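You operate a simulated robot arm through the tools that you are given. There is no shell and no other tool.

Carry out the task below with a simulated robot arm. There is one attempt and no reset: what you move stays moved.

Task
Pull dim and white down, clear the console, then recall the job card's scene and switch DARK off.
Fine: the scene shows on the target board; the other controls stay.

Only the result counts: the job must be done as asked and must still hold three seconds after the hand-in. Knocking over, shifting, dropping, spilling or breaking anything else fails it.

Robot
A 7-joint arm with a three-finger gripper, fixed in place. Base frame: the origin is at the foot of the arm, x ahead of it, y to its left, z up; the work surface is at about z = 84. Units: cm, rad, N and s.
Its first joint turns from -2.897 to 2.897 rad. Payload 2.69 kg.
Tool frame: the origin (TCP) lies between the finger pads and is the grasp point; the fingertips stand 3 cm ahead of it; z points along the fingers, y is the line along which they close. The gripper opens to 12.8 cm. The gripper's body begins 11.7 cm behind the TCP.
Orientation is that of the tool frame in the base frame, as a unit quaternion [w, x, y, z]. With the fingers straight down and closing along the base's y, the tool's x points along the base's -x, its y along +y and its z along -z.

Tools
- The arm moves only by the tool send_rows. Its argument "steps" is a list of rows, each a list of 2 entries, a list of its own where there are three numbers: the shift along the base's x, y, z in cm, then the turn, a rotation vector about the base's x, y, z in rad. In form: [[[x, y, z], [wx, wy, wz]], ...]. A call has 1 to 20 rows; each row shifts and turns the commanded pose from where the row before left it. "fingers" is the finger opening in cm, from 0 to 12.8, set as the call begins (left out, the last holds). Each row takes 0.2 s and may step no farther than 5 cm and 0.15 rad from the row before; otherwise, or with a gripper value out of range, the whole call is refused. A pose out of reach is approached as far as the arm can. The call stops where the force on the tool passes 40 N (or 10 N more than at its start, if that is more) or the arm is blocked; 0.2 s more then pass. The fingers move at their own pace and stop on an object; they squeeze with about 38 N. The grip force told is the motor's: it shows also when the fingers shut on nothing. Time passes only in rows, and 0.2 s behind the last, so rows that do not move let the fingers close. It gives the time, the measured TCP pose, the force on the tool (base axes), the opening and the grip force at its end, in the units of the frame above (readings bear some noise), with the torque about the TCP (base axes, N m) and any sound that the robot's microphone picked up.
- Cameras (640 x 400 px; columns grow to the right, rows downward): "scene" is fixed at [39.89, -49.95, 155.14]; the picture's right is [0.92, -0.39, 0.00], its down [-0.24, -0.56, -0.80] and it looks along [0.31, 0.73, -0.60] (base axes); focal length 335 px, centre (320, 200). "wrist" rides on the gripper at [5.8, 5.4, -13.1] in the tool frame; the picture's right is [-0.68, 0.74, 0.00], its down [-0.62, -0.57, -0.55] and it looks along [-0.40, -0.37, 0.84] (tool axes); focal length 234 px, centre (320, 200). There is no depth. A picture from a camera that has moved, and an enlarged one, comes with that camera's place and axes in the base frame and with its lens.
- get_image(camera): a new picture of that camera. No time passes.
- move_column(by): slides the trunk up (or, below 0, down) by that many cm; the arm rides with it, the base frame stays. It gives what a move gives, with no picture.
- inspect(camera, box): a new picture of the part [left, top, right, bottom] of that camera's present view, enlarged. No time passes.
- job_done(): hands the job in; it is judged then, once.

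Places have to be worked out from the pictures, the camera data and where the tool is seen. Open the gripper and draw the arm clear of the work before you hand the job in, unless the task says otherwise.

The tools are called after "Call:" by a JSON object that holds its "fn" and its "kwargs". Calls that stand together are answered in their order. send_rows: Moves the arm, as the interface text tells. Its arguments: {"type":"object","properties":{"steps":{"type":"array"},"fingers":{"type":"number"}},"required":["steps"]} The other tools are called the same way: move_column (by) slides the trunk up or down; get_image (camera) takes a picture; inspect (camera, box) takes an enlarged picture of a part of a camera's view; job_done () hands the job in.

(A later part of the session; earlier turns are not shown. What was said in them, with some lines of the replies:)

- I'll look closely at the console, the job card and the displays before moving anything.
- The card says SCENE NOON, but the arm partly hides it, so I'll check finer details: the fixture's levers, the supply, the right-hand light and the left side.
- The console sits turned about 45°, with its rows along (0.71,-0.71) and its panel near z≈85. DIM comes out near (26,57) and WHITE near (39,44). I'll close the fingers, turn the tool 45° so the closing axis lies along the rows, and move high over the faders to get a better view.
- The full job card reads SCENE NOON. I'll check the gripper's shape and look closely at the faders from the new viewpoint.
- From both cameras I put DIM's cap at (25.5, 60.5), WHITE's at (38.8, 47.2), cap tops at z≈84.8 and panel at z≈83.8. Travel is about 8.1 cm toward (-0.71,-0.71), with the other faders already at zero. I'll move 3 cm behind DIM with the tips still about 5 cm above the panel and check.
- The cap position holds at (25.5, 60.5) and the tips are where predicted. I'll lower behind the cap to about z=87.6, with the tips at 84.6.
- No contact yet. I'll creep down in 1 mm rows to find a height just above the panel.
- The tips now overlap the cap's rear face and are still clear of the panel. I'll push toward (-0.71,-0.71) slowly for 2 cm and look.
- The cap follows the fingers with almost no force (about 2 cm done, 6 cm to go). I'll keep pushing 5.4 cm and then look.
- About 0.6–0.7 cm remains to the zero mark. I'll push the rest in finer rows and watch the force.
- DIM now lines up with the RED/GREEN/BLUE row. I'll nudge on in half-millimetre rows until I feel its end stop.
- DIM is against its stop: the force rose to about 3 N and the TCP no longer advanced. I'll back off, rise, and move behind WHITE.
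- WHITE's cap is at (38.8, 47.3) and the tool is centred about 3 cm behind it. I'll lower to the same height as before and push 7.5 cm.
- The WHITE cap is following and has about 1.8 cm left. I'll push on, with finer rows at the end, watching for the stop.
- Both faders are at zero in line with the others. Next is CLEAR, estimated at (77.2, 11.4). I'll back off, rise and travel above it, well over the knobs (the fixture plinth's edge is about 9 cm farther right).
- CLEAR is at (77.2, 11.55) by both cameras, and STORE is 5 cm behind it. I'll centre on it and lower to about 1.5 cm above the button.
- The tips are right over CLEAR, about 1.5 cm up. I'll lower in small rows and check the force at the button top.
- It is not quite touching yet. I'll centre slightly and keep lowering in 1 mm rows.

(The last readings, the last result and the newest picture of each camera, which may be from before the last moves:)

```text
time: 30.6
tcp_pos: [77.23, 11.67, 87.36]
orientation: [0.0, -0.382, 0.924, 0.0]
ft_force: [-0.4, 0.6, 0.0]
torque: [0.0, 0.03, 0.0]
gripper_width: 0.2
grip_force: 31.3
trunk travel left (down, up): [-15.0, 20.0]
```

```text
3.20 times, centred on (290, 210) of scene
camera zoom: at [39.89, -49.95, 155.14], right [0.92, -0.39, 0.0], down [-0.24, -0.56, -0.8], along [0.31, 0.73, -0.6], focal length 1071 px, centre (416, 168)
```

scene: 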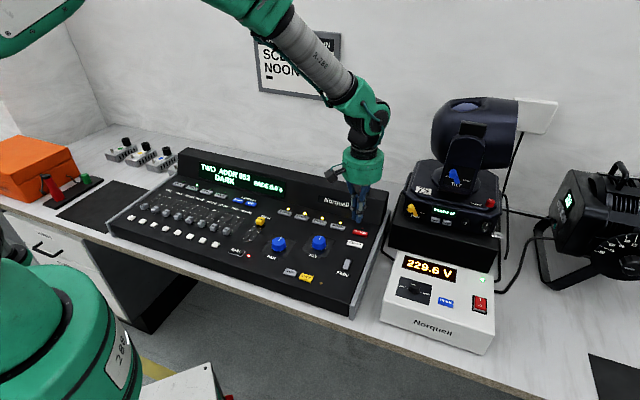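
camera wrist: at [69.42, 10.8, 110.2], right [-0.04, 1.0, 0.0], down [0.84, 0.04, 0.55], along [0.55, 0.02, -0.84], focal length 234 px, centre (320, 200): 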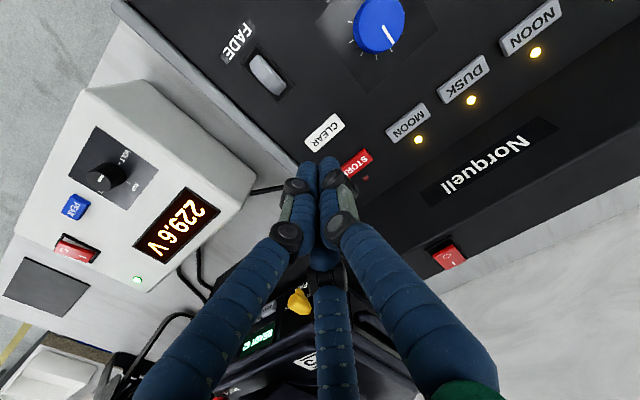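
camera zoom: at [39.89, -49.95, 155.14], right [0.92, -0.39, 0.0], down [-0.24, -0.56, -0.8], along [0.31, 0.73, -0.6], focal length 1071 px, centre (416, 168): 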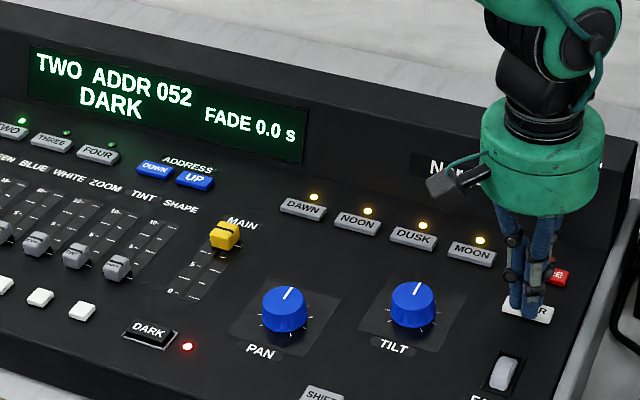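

Still no contact at tip z≈84.36. I'll continue down in 1 mm rows.

Call:
{"fn": "send_rows", "kwargs": {"steps": [[[0, 0, -0.1], [0, 0, 0]], [[0, 0, -0.1], [0, 0, 0]], [[0, 0, 0], [0, 0, 0]]]}}

Call:
{"fn": "inspect", "kwargs": {"camera": "scene", "box": [190, 150, 390, 270]}}

```text
time: 31.4
tcp_pos: [77.42, 11.57, 87.14]
orientation: [0.0, -0.382, 0.924, 0.0]
ft_force: [-0.1, 0.9, 1.9]
torque: [0.03, 0.02, 0.01]
gripper_width: 0.6
grip_force: 31.1
trunk travel left (down, up): [-15.0, 20.0]
heard: click
```

```text
3.20 times, centred on (290, 210) of scene
camera zoom: at [39.89, -49.95, 155.14], right [0.92, -0.39, 0.0], down [-0.24, -0.56, -0.8], along [0.31, 0.73, -0.6], focal length 1071 px, centre (416, 168)
```

zoom: 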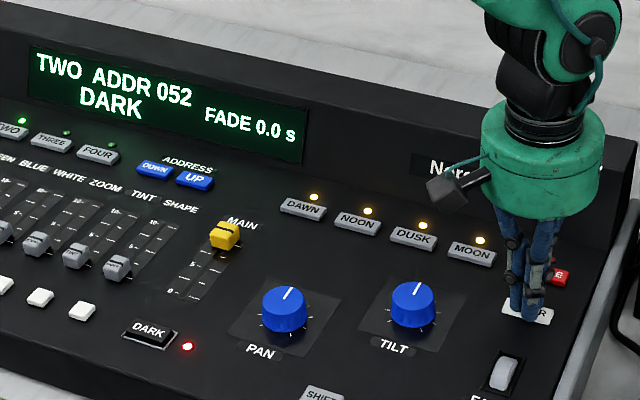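

I heard a click with about 2 N of force, so CLEAR has been pressed once. I'll rise straight up and check the console.

Call:
{"fn": "send_rows", "kwargs": {"steps": [[[0, 0, 1.0], [0, 0, 0]], [[0, 0, 3], [0, 0, 0]], [[0, 0, 4], [0, 0, 0]], [[0, 0, 2], [0, 0, 0]], [[0, 0, 0], [0, 0, 0]]]}}

Call:
{"fn": "inspect", "kwargs": {"camera": "scene", "box": [100, 140, 260, 250]}}

Call:
{"fn": "inspect", "kwargs": {"camera": "scene", "box": [230, 170, 400, 300]}}

Call:
{"fn": "inspect", "kwargs": {"camera": "scene", "box": [400, 80, 640, 260]}}

Call:
{"fn": "get_image", "kwargs": {"camera": "wrist"}}

```text
time: 32.6
tcp_pos: [77.28, 11.76, 97.19]
orientation: [0.0, -0.382, 0.924, 0.001]
ft_force: [-0.1, 0.1, 0.6]
torque: [0.01, -0.02, 0.01]
gripper_width: 0.2
grip_force: 31.3
trunk travel left (down, up): [-15.0, 20.0]
```

```text
3.64 times, centred on (180, 195) of scene
camera zoom: at [39.89, -49.95, 155.14], right [0.92, -0.39, 0.0], down [-0.24, -0.56, -0.8], along [0.31, 0.73, -0.6], focal length 1217 px, centre (829, 218)
```

zoom: 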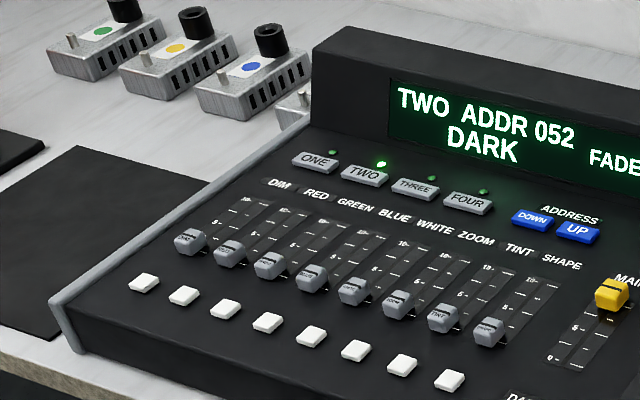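

```text
3.08 times, centred on (315, 235) of scene
camera zoom: at [39.89, -49.95, 155.14], right [0.92, -0.39, 0.0], down [-0.24, -0.56, -0.8], along [0.31, 0.73, -0.6], focal length 1030 px, centre (335, 92)
```

zoom: 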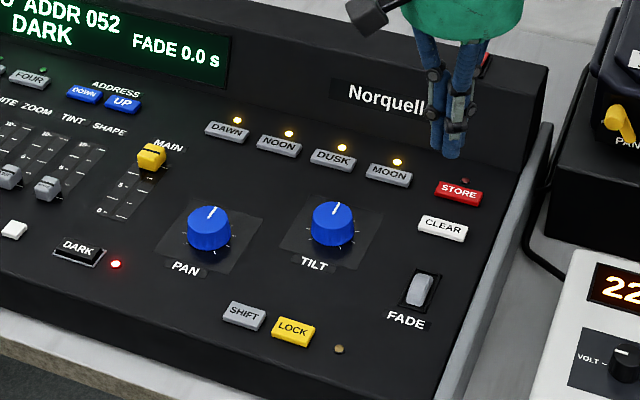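

```text
2.22 times, centred on (520, 170) of scene
camera zoom: at [39.89, -49.95, 155.14], right [0.92, -0.39, 0.0], down [-0.24, -0.56, -0.8], along [0.31, 0.73, -0.6], focal length 744 px, centre (-124, 267)
```

zoom: 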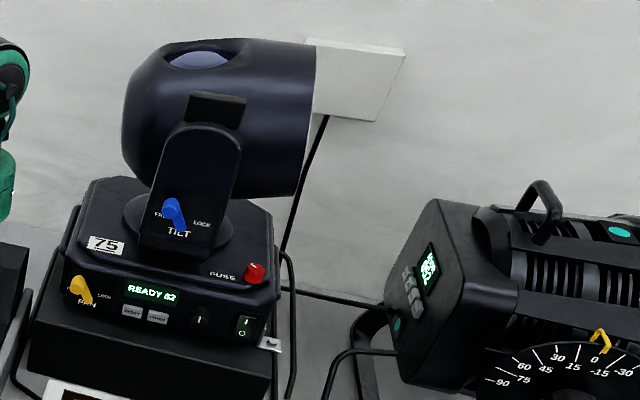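

```text
taken
camera wrist: at [69.45, 11.36, 110.28], right [-0.04, 1.0, 0.0], down [0.84, 0.04, 0.55], along [0.55, 0.02, -0.84], focal length 234 px, centre (320, 200)
```

wrist: 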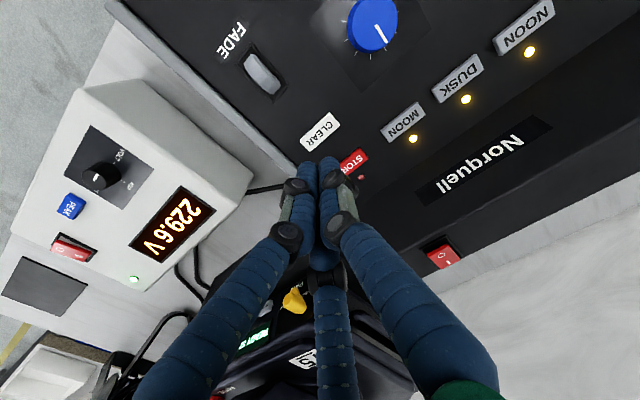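

CLEAR is done and nothing else changed (LOCK and STORE lights are off). NOON sits near (67.0, 29.3), so I'll move above it.

Call:
{"fn": "send_rows", "kwargs": {"steps": [[[-2.06, 3.5, 0], [0, 0, 0]], [[-2.06, 3.5, 0], [0, 0, 0]], [[-2.06, 3.5, 0], [0, 0, 0]], [[-2.06, 3.5, 0], [0, 0, 0]], [[-2.06, 3.5, 0], [0, 0, 0]], [[0, 0, -4], [0, 0, 0]], [[0, 0, 0], [0, 0, 0]]]}}

Call:
{"fn": "inspect", "kwargs": {"camera": "wrist", "box": [220, 80, 420, 220]}}

Call:
{"fn": "inspect", "kwargs": {"camera": "scene", "box": [250, 170, 370, 250]}}

```text
time: 34.2
tcp_pos: [67.2, 29.24, 92.99]
orientation: [-0.001, -0.382, 0.924, -0.001]
ft_force: [-0.1, 0.2, -0.3]
torque: [-0.03, 0.04, 0.02]
gripper_width: 0.2
grip_force: 31.0
trunk travel left (down, up): [-15.0, 20.0]
```

```text
2.86 times, centred on (320, 150) of wrist
camera zoom: at [59.24, 28.8, 106.03], right [-0.04, 1.0, 0.0], down [0.84, 0.04, 0.55], along [0.55, 0.02, -0.84], focal length 669 px, centre (320, 343)
```

zoom: 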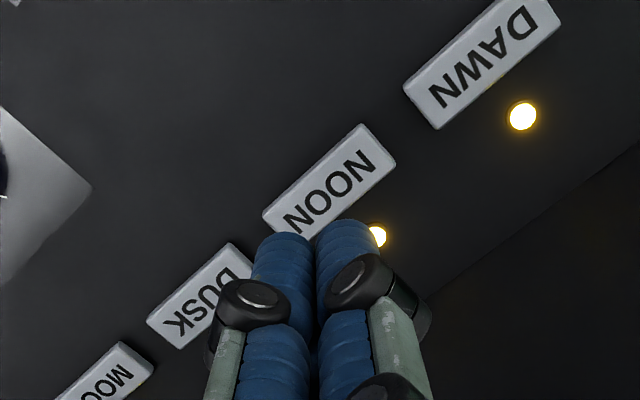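

```text
5.00 times, centred on (310, 210) of scene
camera zoom: at [39.89, -49.95, 155.14], right [0.92, -0.39, 0.0], down [-0.24, -0.56, -0.8], along [0.31, 0.73, -0.6], focal length 1674 px, centre (370, 150)
```

zoom: 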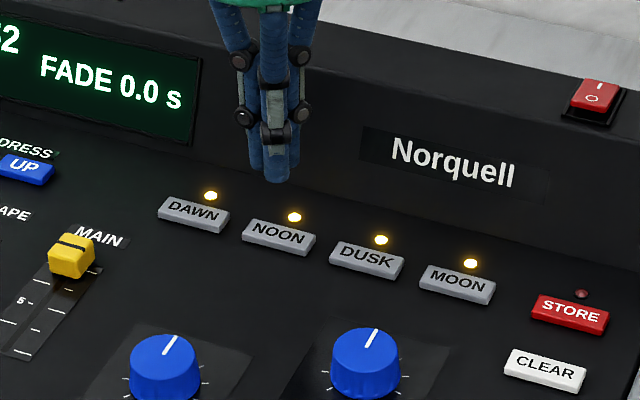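

NOON's centre is at (66.9, 29.35). I'll correct slightly and lower to just above the button.

Call:
{"fn": "send_rows", "kwargs": {"steps": [[[-0.33, 0.05, -2], [0, 0, 0]], [[0, 0, -2], [0, 0, 0]], [[0, 0, -1.1], [0, 0, 0]], [[0, 0, 0], [0, 0, 0]]]}}

Call:
{"fn": "inspect", "kwargs": {"camera": "scene", "box": [250, 170, 370, 250]}}

Call:
{"fn": "inspect", "kwargs": {"camera": "wrist", "box": [220, 80, 420, 220]}}

```text
time: 35.2
tcp_pos: [66.78, 29.08, 88.0]
orientation: [-0.001, -0.383, 0.924, -0.001]
ft_force: [-0.2, 0.0, 0.3]
torque: [0.0, 0.01, 0.03]
gripper_width: 0.21
grip_force: 31.6
trunk travel left (down, up): [-15.0, 20.0]
```

```text
5.00 times, centred on (310, 210) of scene
camera zoom: at [39.89, -49.95, 155.14], right [0.92, -0.39, 0.0], down [-0.24, -0.56, -0.8], along [0.31, 0.73, -0.6], focal length 1674 px, centre (370, 150)
```

zoom: 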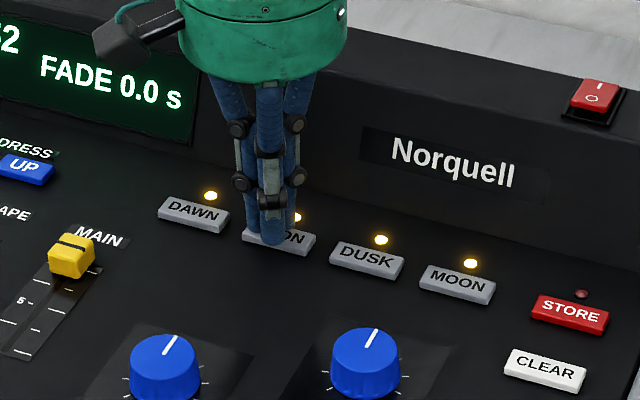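

```text
2.86 times, centred on (320, 150) of wrist
camera zoom: at [58.8, 28.79, 101.02], right [-0.04, 1.0, 0.0], down [0.84, 0.04, 0.55], along [0.55, 0.02, -0.84], focal length 669 px, centre (320, 343)
```

zoom: 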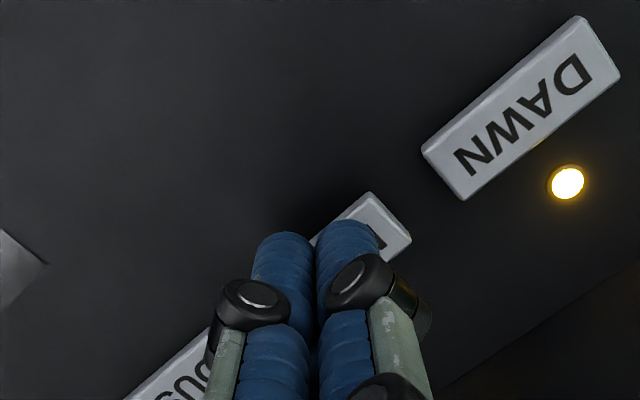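

The tips are over NOON only. I'll press down in 1 mm rows.

Call:
{"fn": "send_rows", "kwargs": {"steps": [[[0, 0, -0.15], [0, 0, 0]], [[0, 0, -0.15], [0, 0, 0]], [[0, 0, -0.15], [0, 0, 0]], [[0, 0, -0.1], [0, 0, 0]], [[0, 0, -0.1], [0, 0, 0]], [[0, 0, -0.1], [0, 0, 0]], [[0, 0, 0], [0, 0, 0]]]}}

Call:
{"fn": "inspect", "kwargs": {"camera": "scene", "box": [190, 140, 390, 270]}}

```text
time: 36.8
tcp_pos: [66.77, 29.18, 87.27]
orientation: [0.0, -0.383, 0.924, 0.0]
ft_force: [0.2, -0.2, 1.3]
torque: [-0.03, 0.01, 0.04]
gripper_width: 0.6
grip_force: 31.5
trunk travel left (down, up): [-15.0, 20.0]
```

```text
3.08 times, centred on (290, 205) of scene
camera zoom: at [39.89, -49.95, 155.14], right [0.92, -0.39, 0.0], down [-0.24, -0.56, -0.8], along [0.31, 0.73, -0.6], focal length 1030 px, centre (412, 185)
```

zoom: 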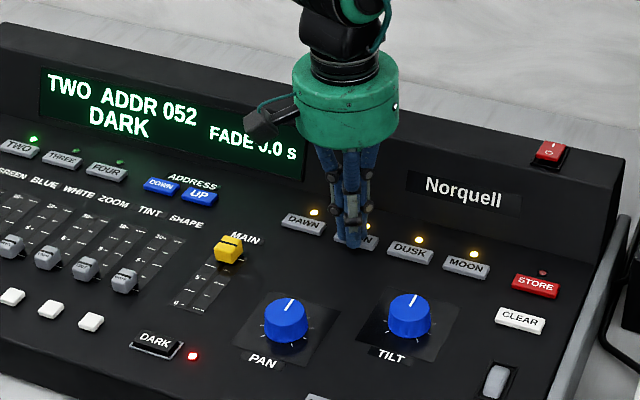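

In contact at about 1.3 N, but no click yet. I'll go two millimetres further.

Call:
{"fn": "send_rows", "kwargs": {"steps": [[[0, 0, -0.1], [0, 0, 0]], [[0, 0, 0], [0, 0, 0]]]}}

Call:
{"fn": "inspect", "kwargs": {"camera": "scene", "box": [190, 140, 390, 270]}}

```text
time: 37.4
tcp_pos: [66.74, 29.2, 87.18]
orientation: [0.001, -0.383, 0.924, 0.0]
ft_force: [0.7, 0.3, 1.7]
torque: [0.05, 0.05, -0.01]
gripper_width: 0.59
grip_force: 31.4
trunk travel left (down, up): [-15.0, 20.0]
heard: click
```

```text
3.08 times, centred on (290, 205) of scene
camera zoom: at [39.89, -49.95, 155.14], right [0.92, -0.39, 0.0], down [-0.24, -0.56, -0.8], along [0.31, 0.73, -0.6], focal length 1030 px, centre (412, 185)
```

zoom: 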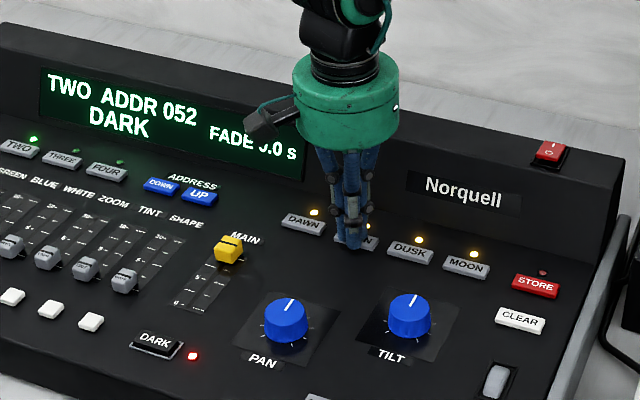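

NOON clicked. I'll rise straight up and check the console lights and fixtures.

Call:
{"fn": "send_rows", "kwargs": {"steps": [[[0, 0, 1.0], [0, 0, 0]], [[0, 0, 3], [0, 0, 0]], [[0, 0, 4], [0, 0, 0]], [[0, 0, 2], [0, 0, 0]], [[0, 0, 0], [0, 0, 0]]]}}

Call:
{"fn": "inspect", "kwargs": {"camera": "scene", "box": [190, 140, 390, 270]}}

Call:
{"fn": "get_image", "kwargs": {"camera": "scene"}}

```text
time: 38.6
tcp_pos: [66.52, 29.01, 97.05]
orientation: [0.0, -0.383, 0.924, -0.001]
ft_force: [-0.7, -0.1, 1.1]
torque: [-0.01, -0.03, -0.02]
gripper_width: 0.22
grip_force: 31.8
trunk travel left (down, up): [-15.0, 20.0]
```

```text
3.08 times, centred on (290, 205) of scene
camera zoom: at [39.89, -49.95, 155.14], right [0.92, -0.39, 0.0], down [-0.24, -0.56, -0.8], along [0.31, 0.73, -0.6], focal length 1030 px, centre (412, 185)
```

zoom: 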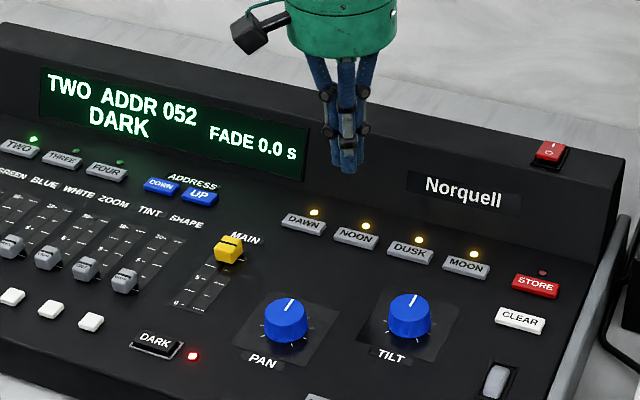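

```text
taken
```

scene: 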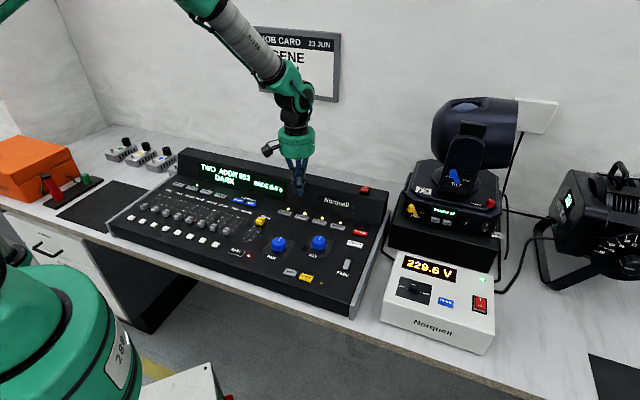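

NOON is pressed and the output is still blacked out by DARK. DARK is near (44.3, 22.3), so I'll move above it.

Call:
{"fn": "send_rows", "kwargs": {"steps": [[[-4.44, -1.34, 0], [0, 0, 0]], [[-4.44, -1.34, 0], [0, 0, 0]], [[-4.44, -1.34, 0], [0, 0, 0]], [[-4.44, -1.34, 0], [0, 0, 0]], [[-4.44, -1.34, 0], [0, 0, 0]], [[0, 0, -4], [0, 0, 0]], [[0, 0, 0], [0, 0, 0]]]}}

Call:
{"fn": "inspect", "kwargs": {"camera": "wrist", "box": [220, 80, 420, 220]}}

Call:
{"fn": "inspect", "kwargs": {"camera": "scene", "box": [180, 200, 300, 280]}}

```text
time: 40.2
tcp_pos: [44.84, 22.76, 93.1]
orientation: [-0.001, -0.382, 0.924, -0.001]
ft_force: [-0.2, 0.3, -0.4]
torque: [0.02, 0.03, 0.01]
gripper_width: 0.2
grip_force: 31.5
trunk travel left (down, up): [-15.0, 20.0]
```

```text
2.86 times, centred on (320, 150) of wrist
camera zoom: at [36.96, 22.49, 106.29], right [-0.04, 1.0, 0.0], down [0.84, 0.04, 0.55], along [0.55, 0.02, -0.84], focal length 669 px, centre (320, 343)
```

zoom: 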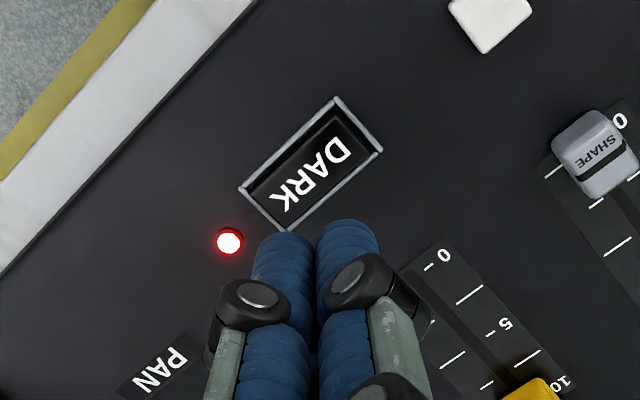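

```text
5.00 times, centred on (240, 240) of scene
camera zoom: at [39.89, -49.95, 155.14], right [0.92, -0.39, 0.0], down [-0.24, -0.56, -0.8], along [0.31, 0.73, -0.6], focal length 1674 px, centre (720, 0)
```

zoom: 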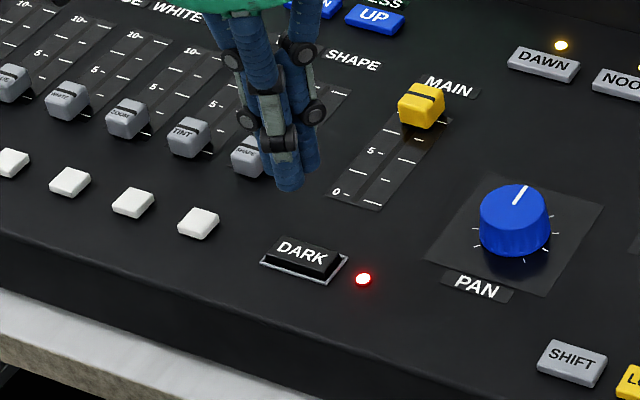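

DARK's centre is at about (44.15, 22.5), its top stands above its frame, and the red light is on. I'll centre on it and lower to just above.

Call:
{"fn": "send_rows", "kwargs": {"steps": [[[-0.69, -0.26, -1.5], [0, 0, 0]], [[0, 0, -2], [0, 0, 0]], [[0, 0, -1.4], [0, 0, 0]], [[0, 0, 0], [0, 0, 0]]]}}

Call:
{"fn": "inspect", "kwargs": {"camera": "wrist", "box": [220, 80, 420, 220]}}

Call:
{"fn": "inspect", "kwargs": {"camera": "scene", "box": [200, 210, 290, 270]}}

```text
time: 41.2
tcp_pos: [43.98, 22.6, 88.53]
orientation: [0.0, -0.383, 0.924, 0.0]
ft_force: [0.9, -0.1, 0.0]
torque: [-0.02, 0.06, -0.01]
gripper_width: 0.21
grip_force: 31.0
trunk travel left (down, up): [-15.0, 20.0]
```

```text
2.86 times, centred on (320, 150) of wrist
camera zoom: at [36.12, 22.1, 101.58], right [-0.04, 1.0, 0.0], down [0.84, 0.04, 0.55], along [0.55, 0.02, -0.84], focal length 669 px, centre (320, 343)
```

zoom: 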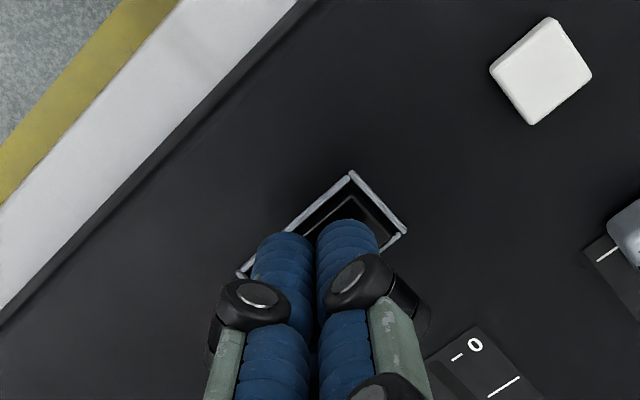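

```text
6.67 times, centred on (245, 240) of scene
camera zoom: at [39.89, -49.95, 155.14], right [0.92, -0.39, 0.0], down [-0.24, -0.56, -0.8], along [0.31, 0.73, -0.6], focal length 2231 px, centre (820, -67)
```

zoom: 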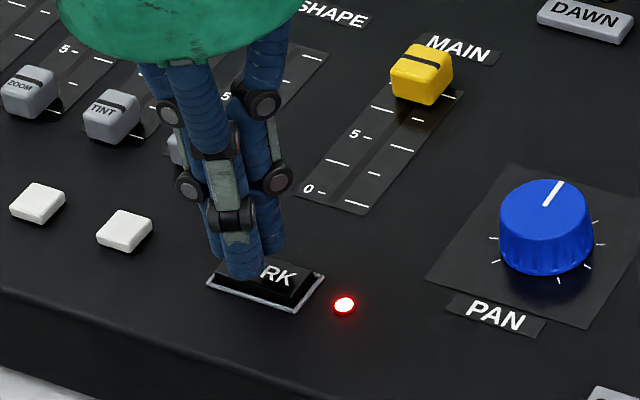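

It is slightly left of centre. I'll shift 0.3 cm right and press down in 1 mm rows.

Call:
{"fn": "send_rows", "kwargs": {"steps": [[[0.22, -0.18, 0], [0, 0, 0]], [[0, 0, -0.2], [0, 0, 0]], [[0, 0, -0.2], [0, 0, 0]], [[0, 0, -0.2], [0, 0, 0]], [[0, 0, -0.1], [0, 0, 0]], [[0, 0, 0], [0, 0, 0]]]}}

Call:
{"fn": "inspect", "kwargs": {"camera": "scene", "box": [200, 210, 290, 270]}}

```text
time: 42.6
tcp_pos: [44.03, 22.05, 87.7]
orientation: [0.0, -0.383, 0.924, 0.0]
ft_force: [0.0, -0.5, -0.3]
torque: [0.03, -0.01, -0.04]
gripper_width: 0.22
grip_force: 31.4
trunk travel left (down, up): [-15.0, 20.0]
```

```text
6.67 times, centred on (245, 240) of scene
camera zoom: at [39.89, -49.95, 155.14], right [0.92, -0.39, 0.0], down [-0.24, -0.56, -0.8], along [0.31, 0.73, -0.6], focal length 2231 px, centre (820, -67)
```

zoom: 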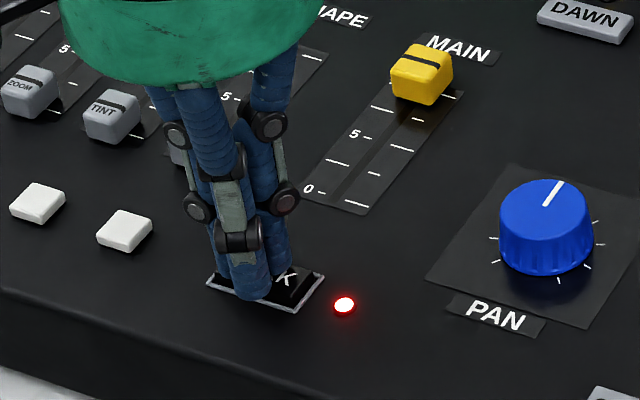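

No contact yet, and the tool is a touch toward the front. I'll shift 0.25 cm back and continue down.

Call:
{"fn": "send_rows", "kwargs": {"steps": [[[0.15, 0.2, 0], [0, 0, 0]], [[0, 0, -0.1], [0, 0, 0]], [[0, 0, -0.1], [0, 0, 0]], [[0, 0, -0.1], [0, 0, 0]], [[0, 0, 0], [0, 0, 0]]]}}

Call:
{"fn": "inspect", "kwargs": {"camera": "scene", "box": [200, 210, 290, 270]}}

```text
time: 43.8
tcp_pos: [44.0, 22.19, 87.32]
orientation: [0.0, -0.382, 0.924, 0.0]
ft_force: [0.1, -0.3, 0.9]
torque: [0.01, 0.0, -0.02]
gripper_width: 0.58
grip_force: 31.7
trunk travel left (down, up): [-15.0, 20.0]
```

```text
6.67 times, centred on (245, 240) of scene
camera zoom: at [39.89, -49.95, 155.14], right [0.92, -0.39, 0.0], down [-0.24, -0.56, -0.8], along [0.31, 0.73, -0.6], focal length 2231 px, centre (820, -67)
```

zoom: 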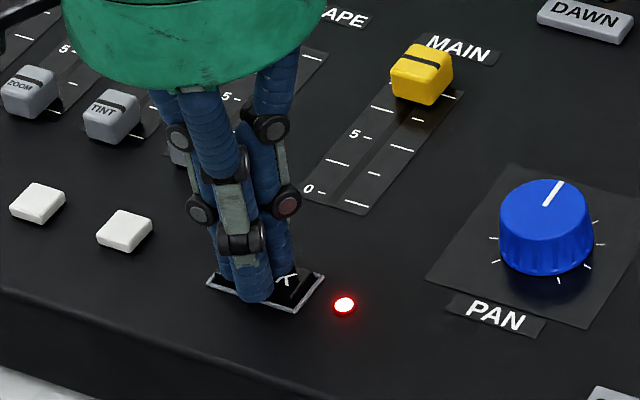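

Contact shows (0.9 N, and the width reading jumped as it did on the other buttons). I'll press on in 1 mm rows, listening for the click.

Call:
{"fn": "send_rows", "kwargs": {"steps": [[[0, 0, -0.1], [0, 0, 0]], [[0, 0, 0], [0, 0, 0]]]}}

Call:
{"fn": "inspect", "kwargs": {"camera": "scene", "box": [190, 150, 310, 270]}}

```text
time: 44.4
tcp_pos: [44.01, 22.26, 87.21]
orientation: [0.0, -0.383, 0.924, 0.0]
ft_force: [0.2, 0.2, 1.2]
torque: [0.03, 0.0, -0.01]
gripper_width: 0.59
grip_force: 31.4
trunk travel left (down, up): [-15.0, 20.0]
```

```text
3.33 times, centred on (250, 210) of scene
camera zoom: at [39.89, -49.95, 155.14], right [0.92, -0.39, 0.0], down [-0.24, -0.56, -0.8], along [0.31, 0.73, -0.6], focal length 1116 px, centre (553, 167)
```

zoom: 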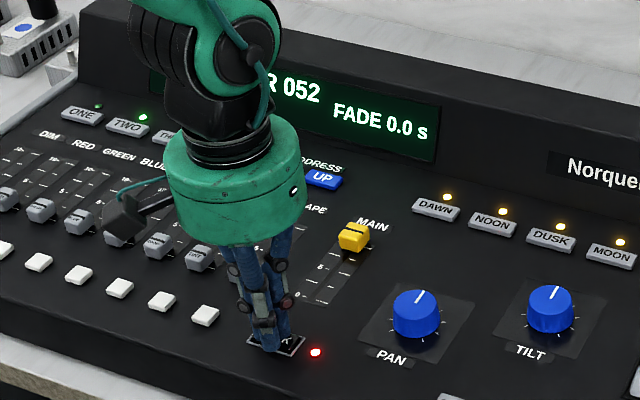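

No click yet and the light is still red. One more millimetre.

Call:
{"fn": "send_rows", "kwargs": {"steps": [[[0, 0, -0.1], [0, 0, 0]], [[0, 0, 0], [0, 0, 0]]]}}

Call:
{"fn": "inspect", "kwargs": {"camera": "scene", "box": [190, 150, 310, 270]}}

```text
time: 45.0
tcp_pos: [44.06, 22.37, 87.15]
orientation: [0.0, -0.383, 0.924, 0.0]
ft_force: [0.5, 0.7, 2.0]
torque: [0.05, -0.02, -0.02]
gripper_width: 0.6
grip_force: 32.0
trunk travel left (down, up): [-15.0, 20.0]
heard: click
```

```text
3.33 times, centred on (250, 210) of scene
camera zoom: at [39.89, -49.95, 155.14], right [0.92, -0.39, 0.0], down [-0.24, -0.56, -0.8], along [0.31, 0.73, -0.6], focal length 1116 px, centre (553, 167)
```

zoom: 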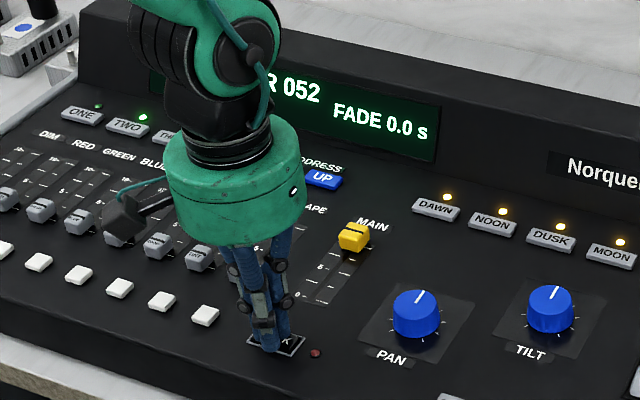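

The click was heard and the red DARK light has gone out. I'll rise, draw clear and check the scene.

Call:
{"fn": "send_rows", "kwargs": {"steps": [[[0, 0, 1.0], [0, 0, 0]], [[0, 0, 3], [0, 0, 0]], [[0, 0, 5], [0, 0, 0]], [[0, 0, 5], [0, 0, 0]], [[0, 0, 5], [0, 0, 0]], [[0, 0, 5], [0, 0, 0]], [[0, 0, 0], [0, 0, 0]]]}}

Call:
{"fn": "get_image", "kwargs": {"camera": "scene"}}

Call:
{"fn": "inspect", "kwargs": {"camera": "scene", "box": [100, 140, 280, 260]}}

Call:
{"fn": "inspect", "kwargs": {"camera": "scene", "box": [230, 170, 400, 300]}}

Call:
{"fn": "inspect", "kwargs": {"camera": "scene", "box": [400, 80, 640, 260]}}

Call:
{"fn": "get_image", "kwargs": {"camera": "wrist"}}

```text
time: 46.6
tcp_pos: [43.93, 22.36, 111.27]
orientation: [0.0, -0.383, 0.924, 0.0]
ft_force: [0.9, -0.2, 0.4]
torque: [0.02, -0.05, 0.0]
gripper_width: 0.21
grip_force: 31.1
trunk travel left (down, up): [-15.0, 20.0]
```

```text
taken
```

scene: 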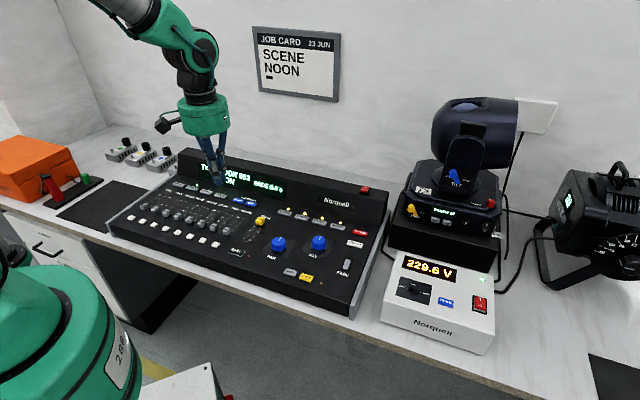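

```text
3.33 times, centred on (190, 200) of scene
camera zoom: at [39.89, -49.95, 155.14], right [0.92, -0.39, 0.0], down [-0.24, -0.56, -0.8], along [0.31, 0.73, -0.6], focal length 1116 px, centre (753, 200)
```

zoom: 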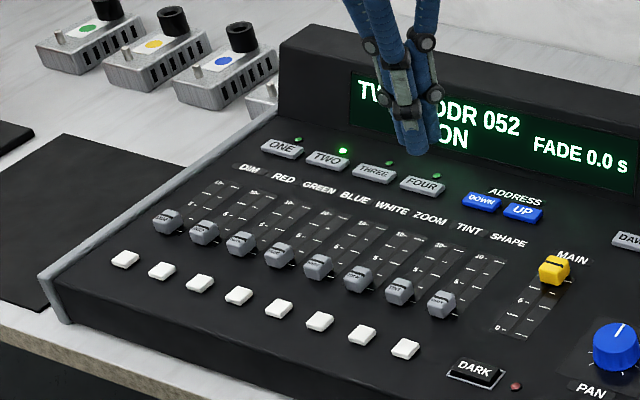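

```text
3.08 times, centred on (315, 235) of scene
camera zoom: at [39.89, -49.95, 155.14], right [0.92, -0.39, 0.0], down [-0.24, -0.56, -0.8], along [0.31, 0.73, -0.6], focal length 1030 px, centre (335, 92)
```

zoom: 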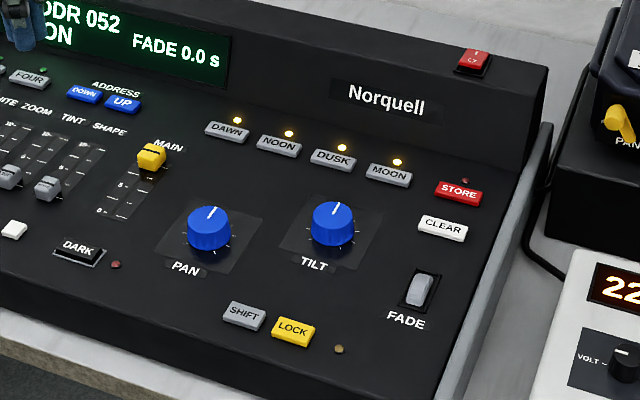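

```text
2.22 times, centred on (520, 170) of scene
camera zoom: at [39.89, -49.95, 155.14], right [0.92, -0.39, 0.0], down [-0.24, -0.56, -0.8], along [0.31, 0.73, -0.6], focal length 744 px, centre (-124, 267)
```

zoom: 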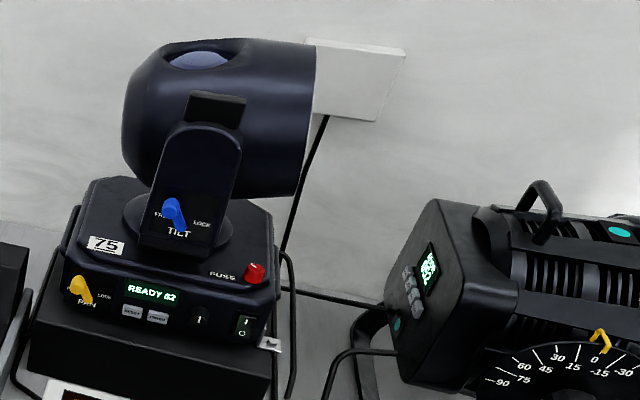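

```text
taken
camera wrist: at [36.05, 21.91, 124.3], right [-0.04, 1.0, 0.0], down [0.84, 0.04, 0.55], along [0.55, 0.02, -0.84], focal length 234 px, centre (320, 200)
```

wrist: 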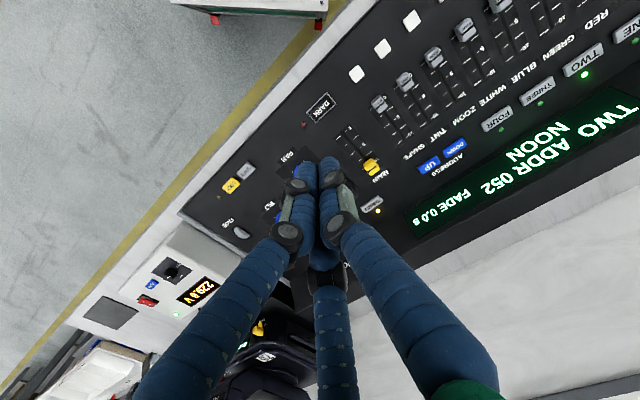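

The display now reads "TWO ADDR 052 NOON" and DARK is off. I still need to see whether the scene appears on the target board, so I'll look at the lamp's display and the right edge of the view.

Call:
{"fn": "inspect", "kwargs": {"camera": "scene", "box": [550, 180, 600, 220]}}

Call:
{"fn": "inspect", "kwargs": {"camera": "scene", "box": [560, 150, 640, 400]}}

Call:
{"fn": "inspect", "kwargs": {"camera": "wrist", "box": [0, 200, 320, 400]}}

```text
10.00 times, centred on (575, 200) of scene
camera zoom: at [39.89, -49.95, 155.14], right [0.92, -0.39, 0.0], down [-0.24, -0.56, -0.8], along [0.31, 0.73, -0.6], focal length 3347 px, centre (-2230, 200)
```

zoom: 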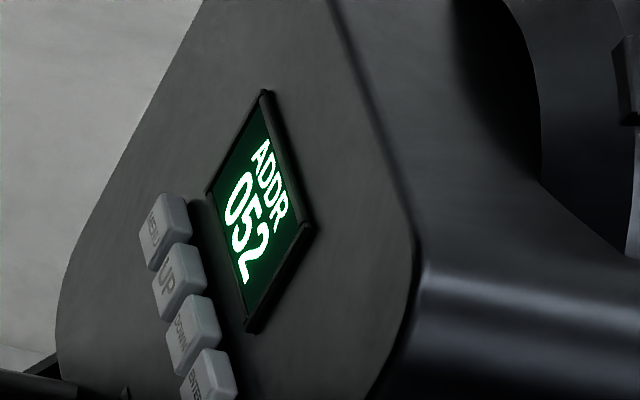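

```text
1.60 times, centred on (600, 275) of scene
camera zoom: at [39.89, -49.95, 155.14], right [0.92, -0.39, 0.0], down [-0.24, -0.56, -0.8], along [0.31, 0.73, -0.6], focal length 536 px, centre (-128, 80)
```

zoom: 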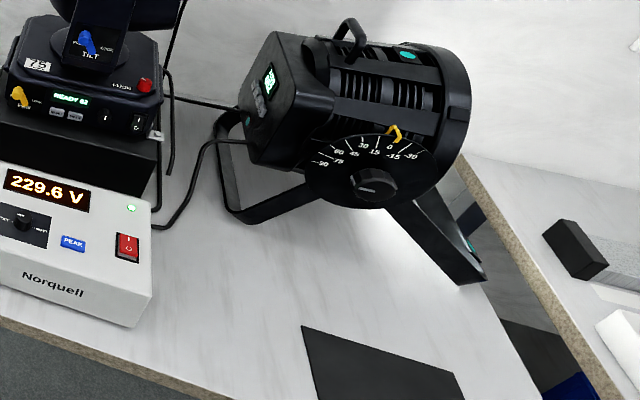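

```text
2.00 times, centred on (160, 300) of wrist
camera zoom: at [36.05, 21.91, 124.3], right [-0.04, 1.0, 0.0], down [0.84, 0.04, 0.55], along [0.55, 0.02, -0.84], focal length 468 px, centre (640, 0)
```

zoom: 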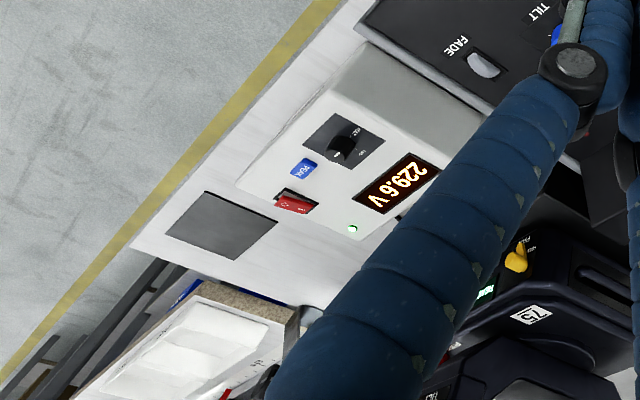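

The lamp's address 052 matches the console. The board lies beyond the lamp, off to the right. I'll move the hand up and to the right in free space and tilt it forward so the wrist camera can see the target board.

Call:
{"fn": "send_rows", "kwargs": {"steps": [[[1, -3.5, 2.5], [0, 0, 0]], [[1.5, -3.5, 2.5], [0, -0.1, 0]], [[1.5, -3.5, 2], [0, -0.1, 0]], [[1.5, -3.5, 2], [0, -0.1, 0]], [[1.5, -3.5, 2], [0, -0.1, 0]], [[1.5, -3.5, 2], [0, -0.1, 0]], [[1.5, -3.5, 1], [0, -0.1, 0]], [[1.5, -3.5, 0], [0, 0, 0]], [[1.5, -3.5, 0], [0, 0, 0]], [[1.5, -3.5, 0], [0, 0, 0]], [[0, 0, 0], [0, 0, 0]]]}}

Call:
{"fn": "get_image", "kwargs": {"camera": "wrist"}}

Call:
{"fn": "get_image", "kwargs": {"camera": "scene"}}

```text
time: 49.0
tcp_pos: [58.64, -12.88, 125.03]
orientation: [0.273, -0.366, 0.882, -0.113]
ft_force: [0.9, -0.5, -0.4]
torque: [0.02, 0.01, 0.01]
gripper_width: 0.2
grip_force: 31.2
trunk travel left (down, up): [-15.0, 20.0]
```

```text
taken
camera wrist: at [44.76, -13.28, 131.34], right [-0.04, 1.0, -0.02], down [0.38, 0.04, 0.92], along [0.92, 0.02, -0.38], focal length 234 px, centre (320, 200)
```

wrist: 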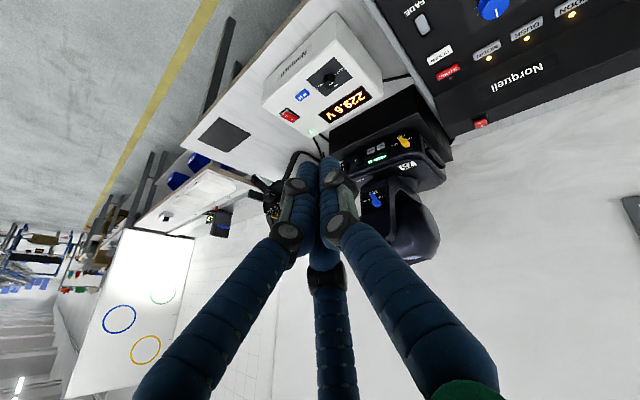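

```text
taken
```

scene: 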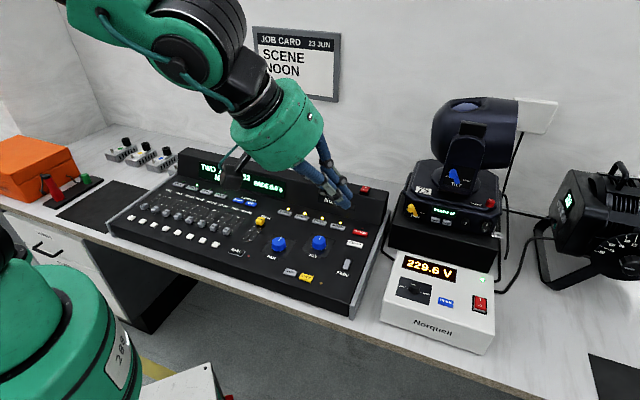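

The target board (upside-down in this view) is visible at the left, with blue, yellow and green rings. I'll zoom in on it.

Call:
{"fn": "inspect", "kwargs": {"camera": "wrist", "box": [50, 220, 210, 400]}}

Call:
{"fn": "inspect", "kwargs": {"camera": "wrist", "box": [160, 150, 300, 240]}}

```text
2.22 times, centred on (130, 310) of wrist
camera zoom: at [44.76, -13.28, 131.34], right [-0.04, 1.0, -0.02], down [0.38, 0.04, 0.92], along [0.92, 0.02, -0.38], focal length 520 px, centre (742, -44)
```

zoom: 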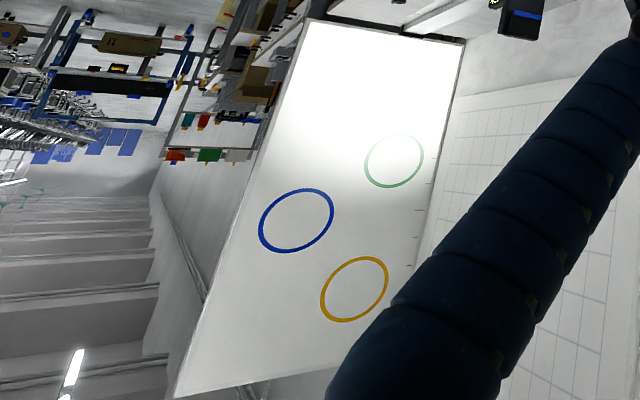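

```text
4.44 times, centred on (230, 195) of wrist
camera zoom: at [44.76, -13.28, 131.34], right [-0.04, 1.0, -0.02], down [0.38, 0.04, 0.92], along [0.92, 0.02, -0.38], focal length 1041 px, centre (720, 222)
```

zoom: 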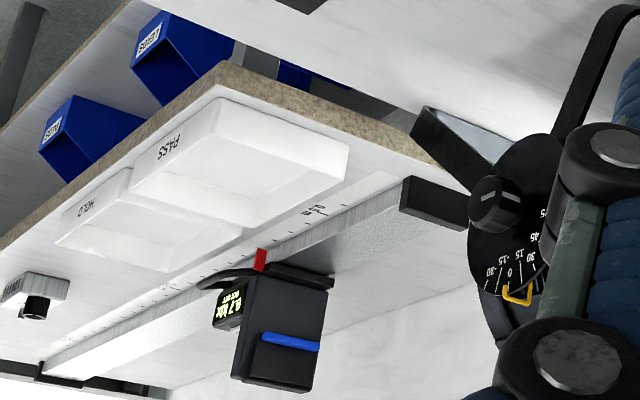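

The board is lit at its lower part, so the recalled scene is coming through, and the console shows NOON. I'll open the gripper in free space, tilt the hand back upright and draw it away, then do a final check.

Call:
{"fn": "send_rows", "kwargs": {"steps": [[[-1, 0, 1], [0, 0.1, 0]], [[-1, 0, 1], [0, 0.1, 0]], [[-1, 0, 1], [0, 0.1, 0]], [[-1, 0, 1], [0, 0.1, 0]], [[-1, 0, 1], [0, 0.1, 0]], [[-1, 0, 1], [0, 0.1, 0]], [[-3, 0, 0], [0, 0, 0]], [[-3, 0, 0], [0, 0, 0]], [[0, 0, 0], [0, 0, 0]], [[0, 0, 0], [0, 0, 0]], [[0, 0, 0], [0, 0, 0]]], "fingers": 12.8}}

Call:
{"fn": "get_image", "kwargs": {"camera": "scene"}}

Call:
{"fn": "inspect", "kwargs": {"camera": "scene", "box": [100, 140, 280, 260]}}

Call:
{"fn": "inspect", "kwargs": {"camera": "scene", "box": [230, 170, 400, 300]}}

```text
time: 51.4
tcp_pos: [46.64, -12.83, 131.04]
orientation: [0.0, -0.383, 0.924, 0.0]
ft_force: [0.3, -0.5, 0.5]
torque: [-0.01, 0.02, -0.01]
gripper_width: 12.8
grip_force: 0.0
trunk travel left (down, up): [-15.0, 20.0]
```

```text
taken
```

scene: 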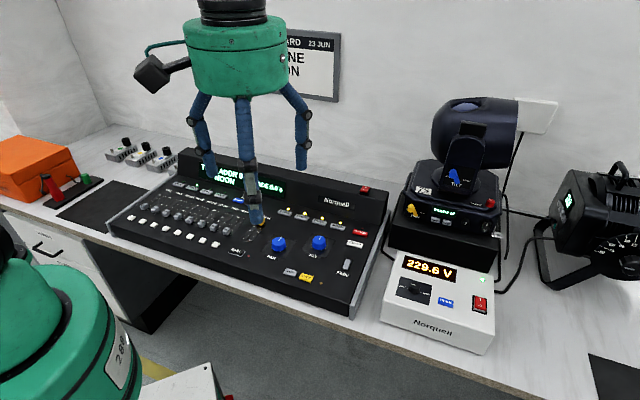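

```text
3.33 times, centred on (190, 200) of scene
camera zoom: at [39.89, -49.95, 155.14], right [0.92, -0.39, 0.0], down [-0.24, -0.56, -0.8], along [0.31, 0.73, -0.6], focal length 1116 px, centre (753, 200)
```

zoom: 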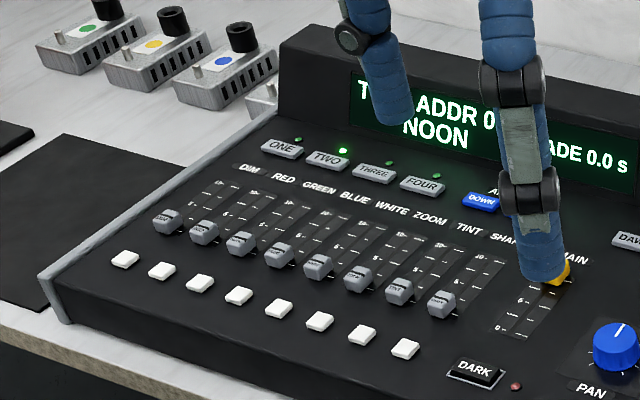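

```text
3.08 times, centred on (315, 235) of scene
camera zoom: at [39.89, -49.95, 155.14], right [0.92, -0.39, 0.0], down [-0.24, -0.56, -0.8], along [0.31, 0.73, -0.6], focal length 1030 px, centre (335, 92)
```

zoom: 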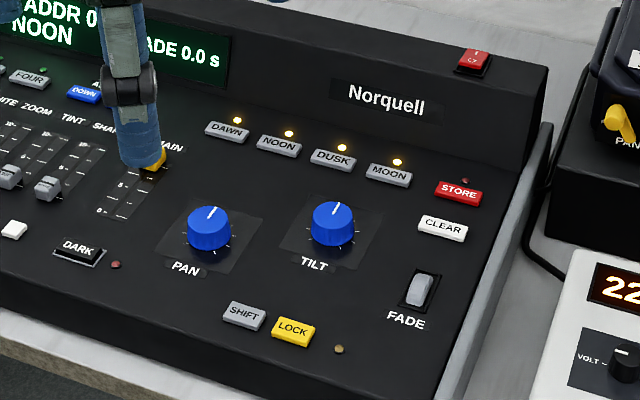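

DIM and WHITE are down at zero, CLEAR and NOON were each pressed once, and DARK's light is off. The display shows NOON, the other controls look unchanged, and the open gripper is about 45 cm above the console. I'm handing the job in.

Call:
{"fn": "job_done", "kwargs": {}}

```text
The job is handed in.
```

The job is done and handed in; the hand-in returned no verdict.

- **Faders:** DIM and WHITE are pulled down to their end stops, in line with the other faders at zero.
- **CLEAR:** I pressed it once, after the faders, and heard it click.
- **Scene:** I pressed NOON once, as the job card says. The display changed to "TWO ADDR 052 NOON", and 052 is also the address the lamp shows.
- **DARK:** I pressed it once. Its red light went out.
- **Target board:** The wrist camera showed bright white light on the lower part of the board. I had no reference for how NOON should look, so I can't confirm it matches exactly.

The other controls look unchanged in the final pictures, though the hand partly hid MAIN and ADDRESS UP in the last ones. The gripper is open and well clear above the console.
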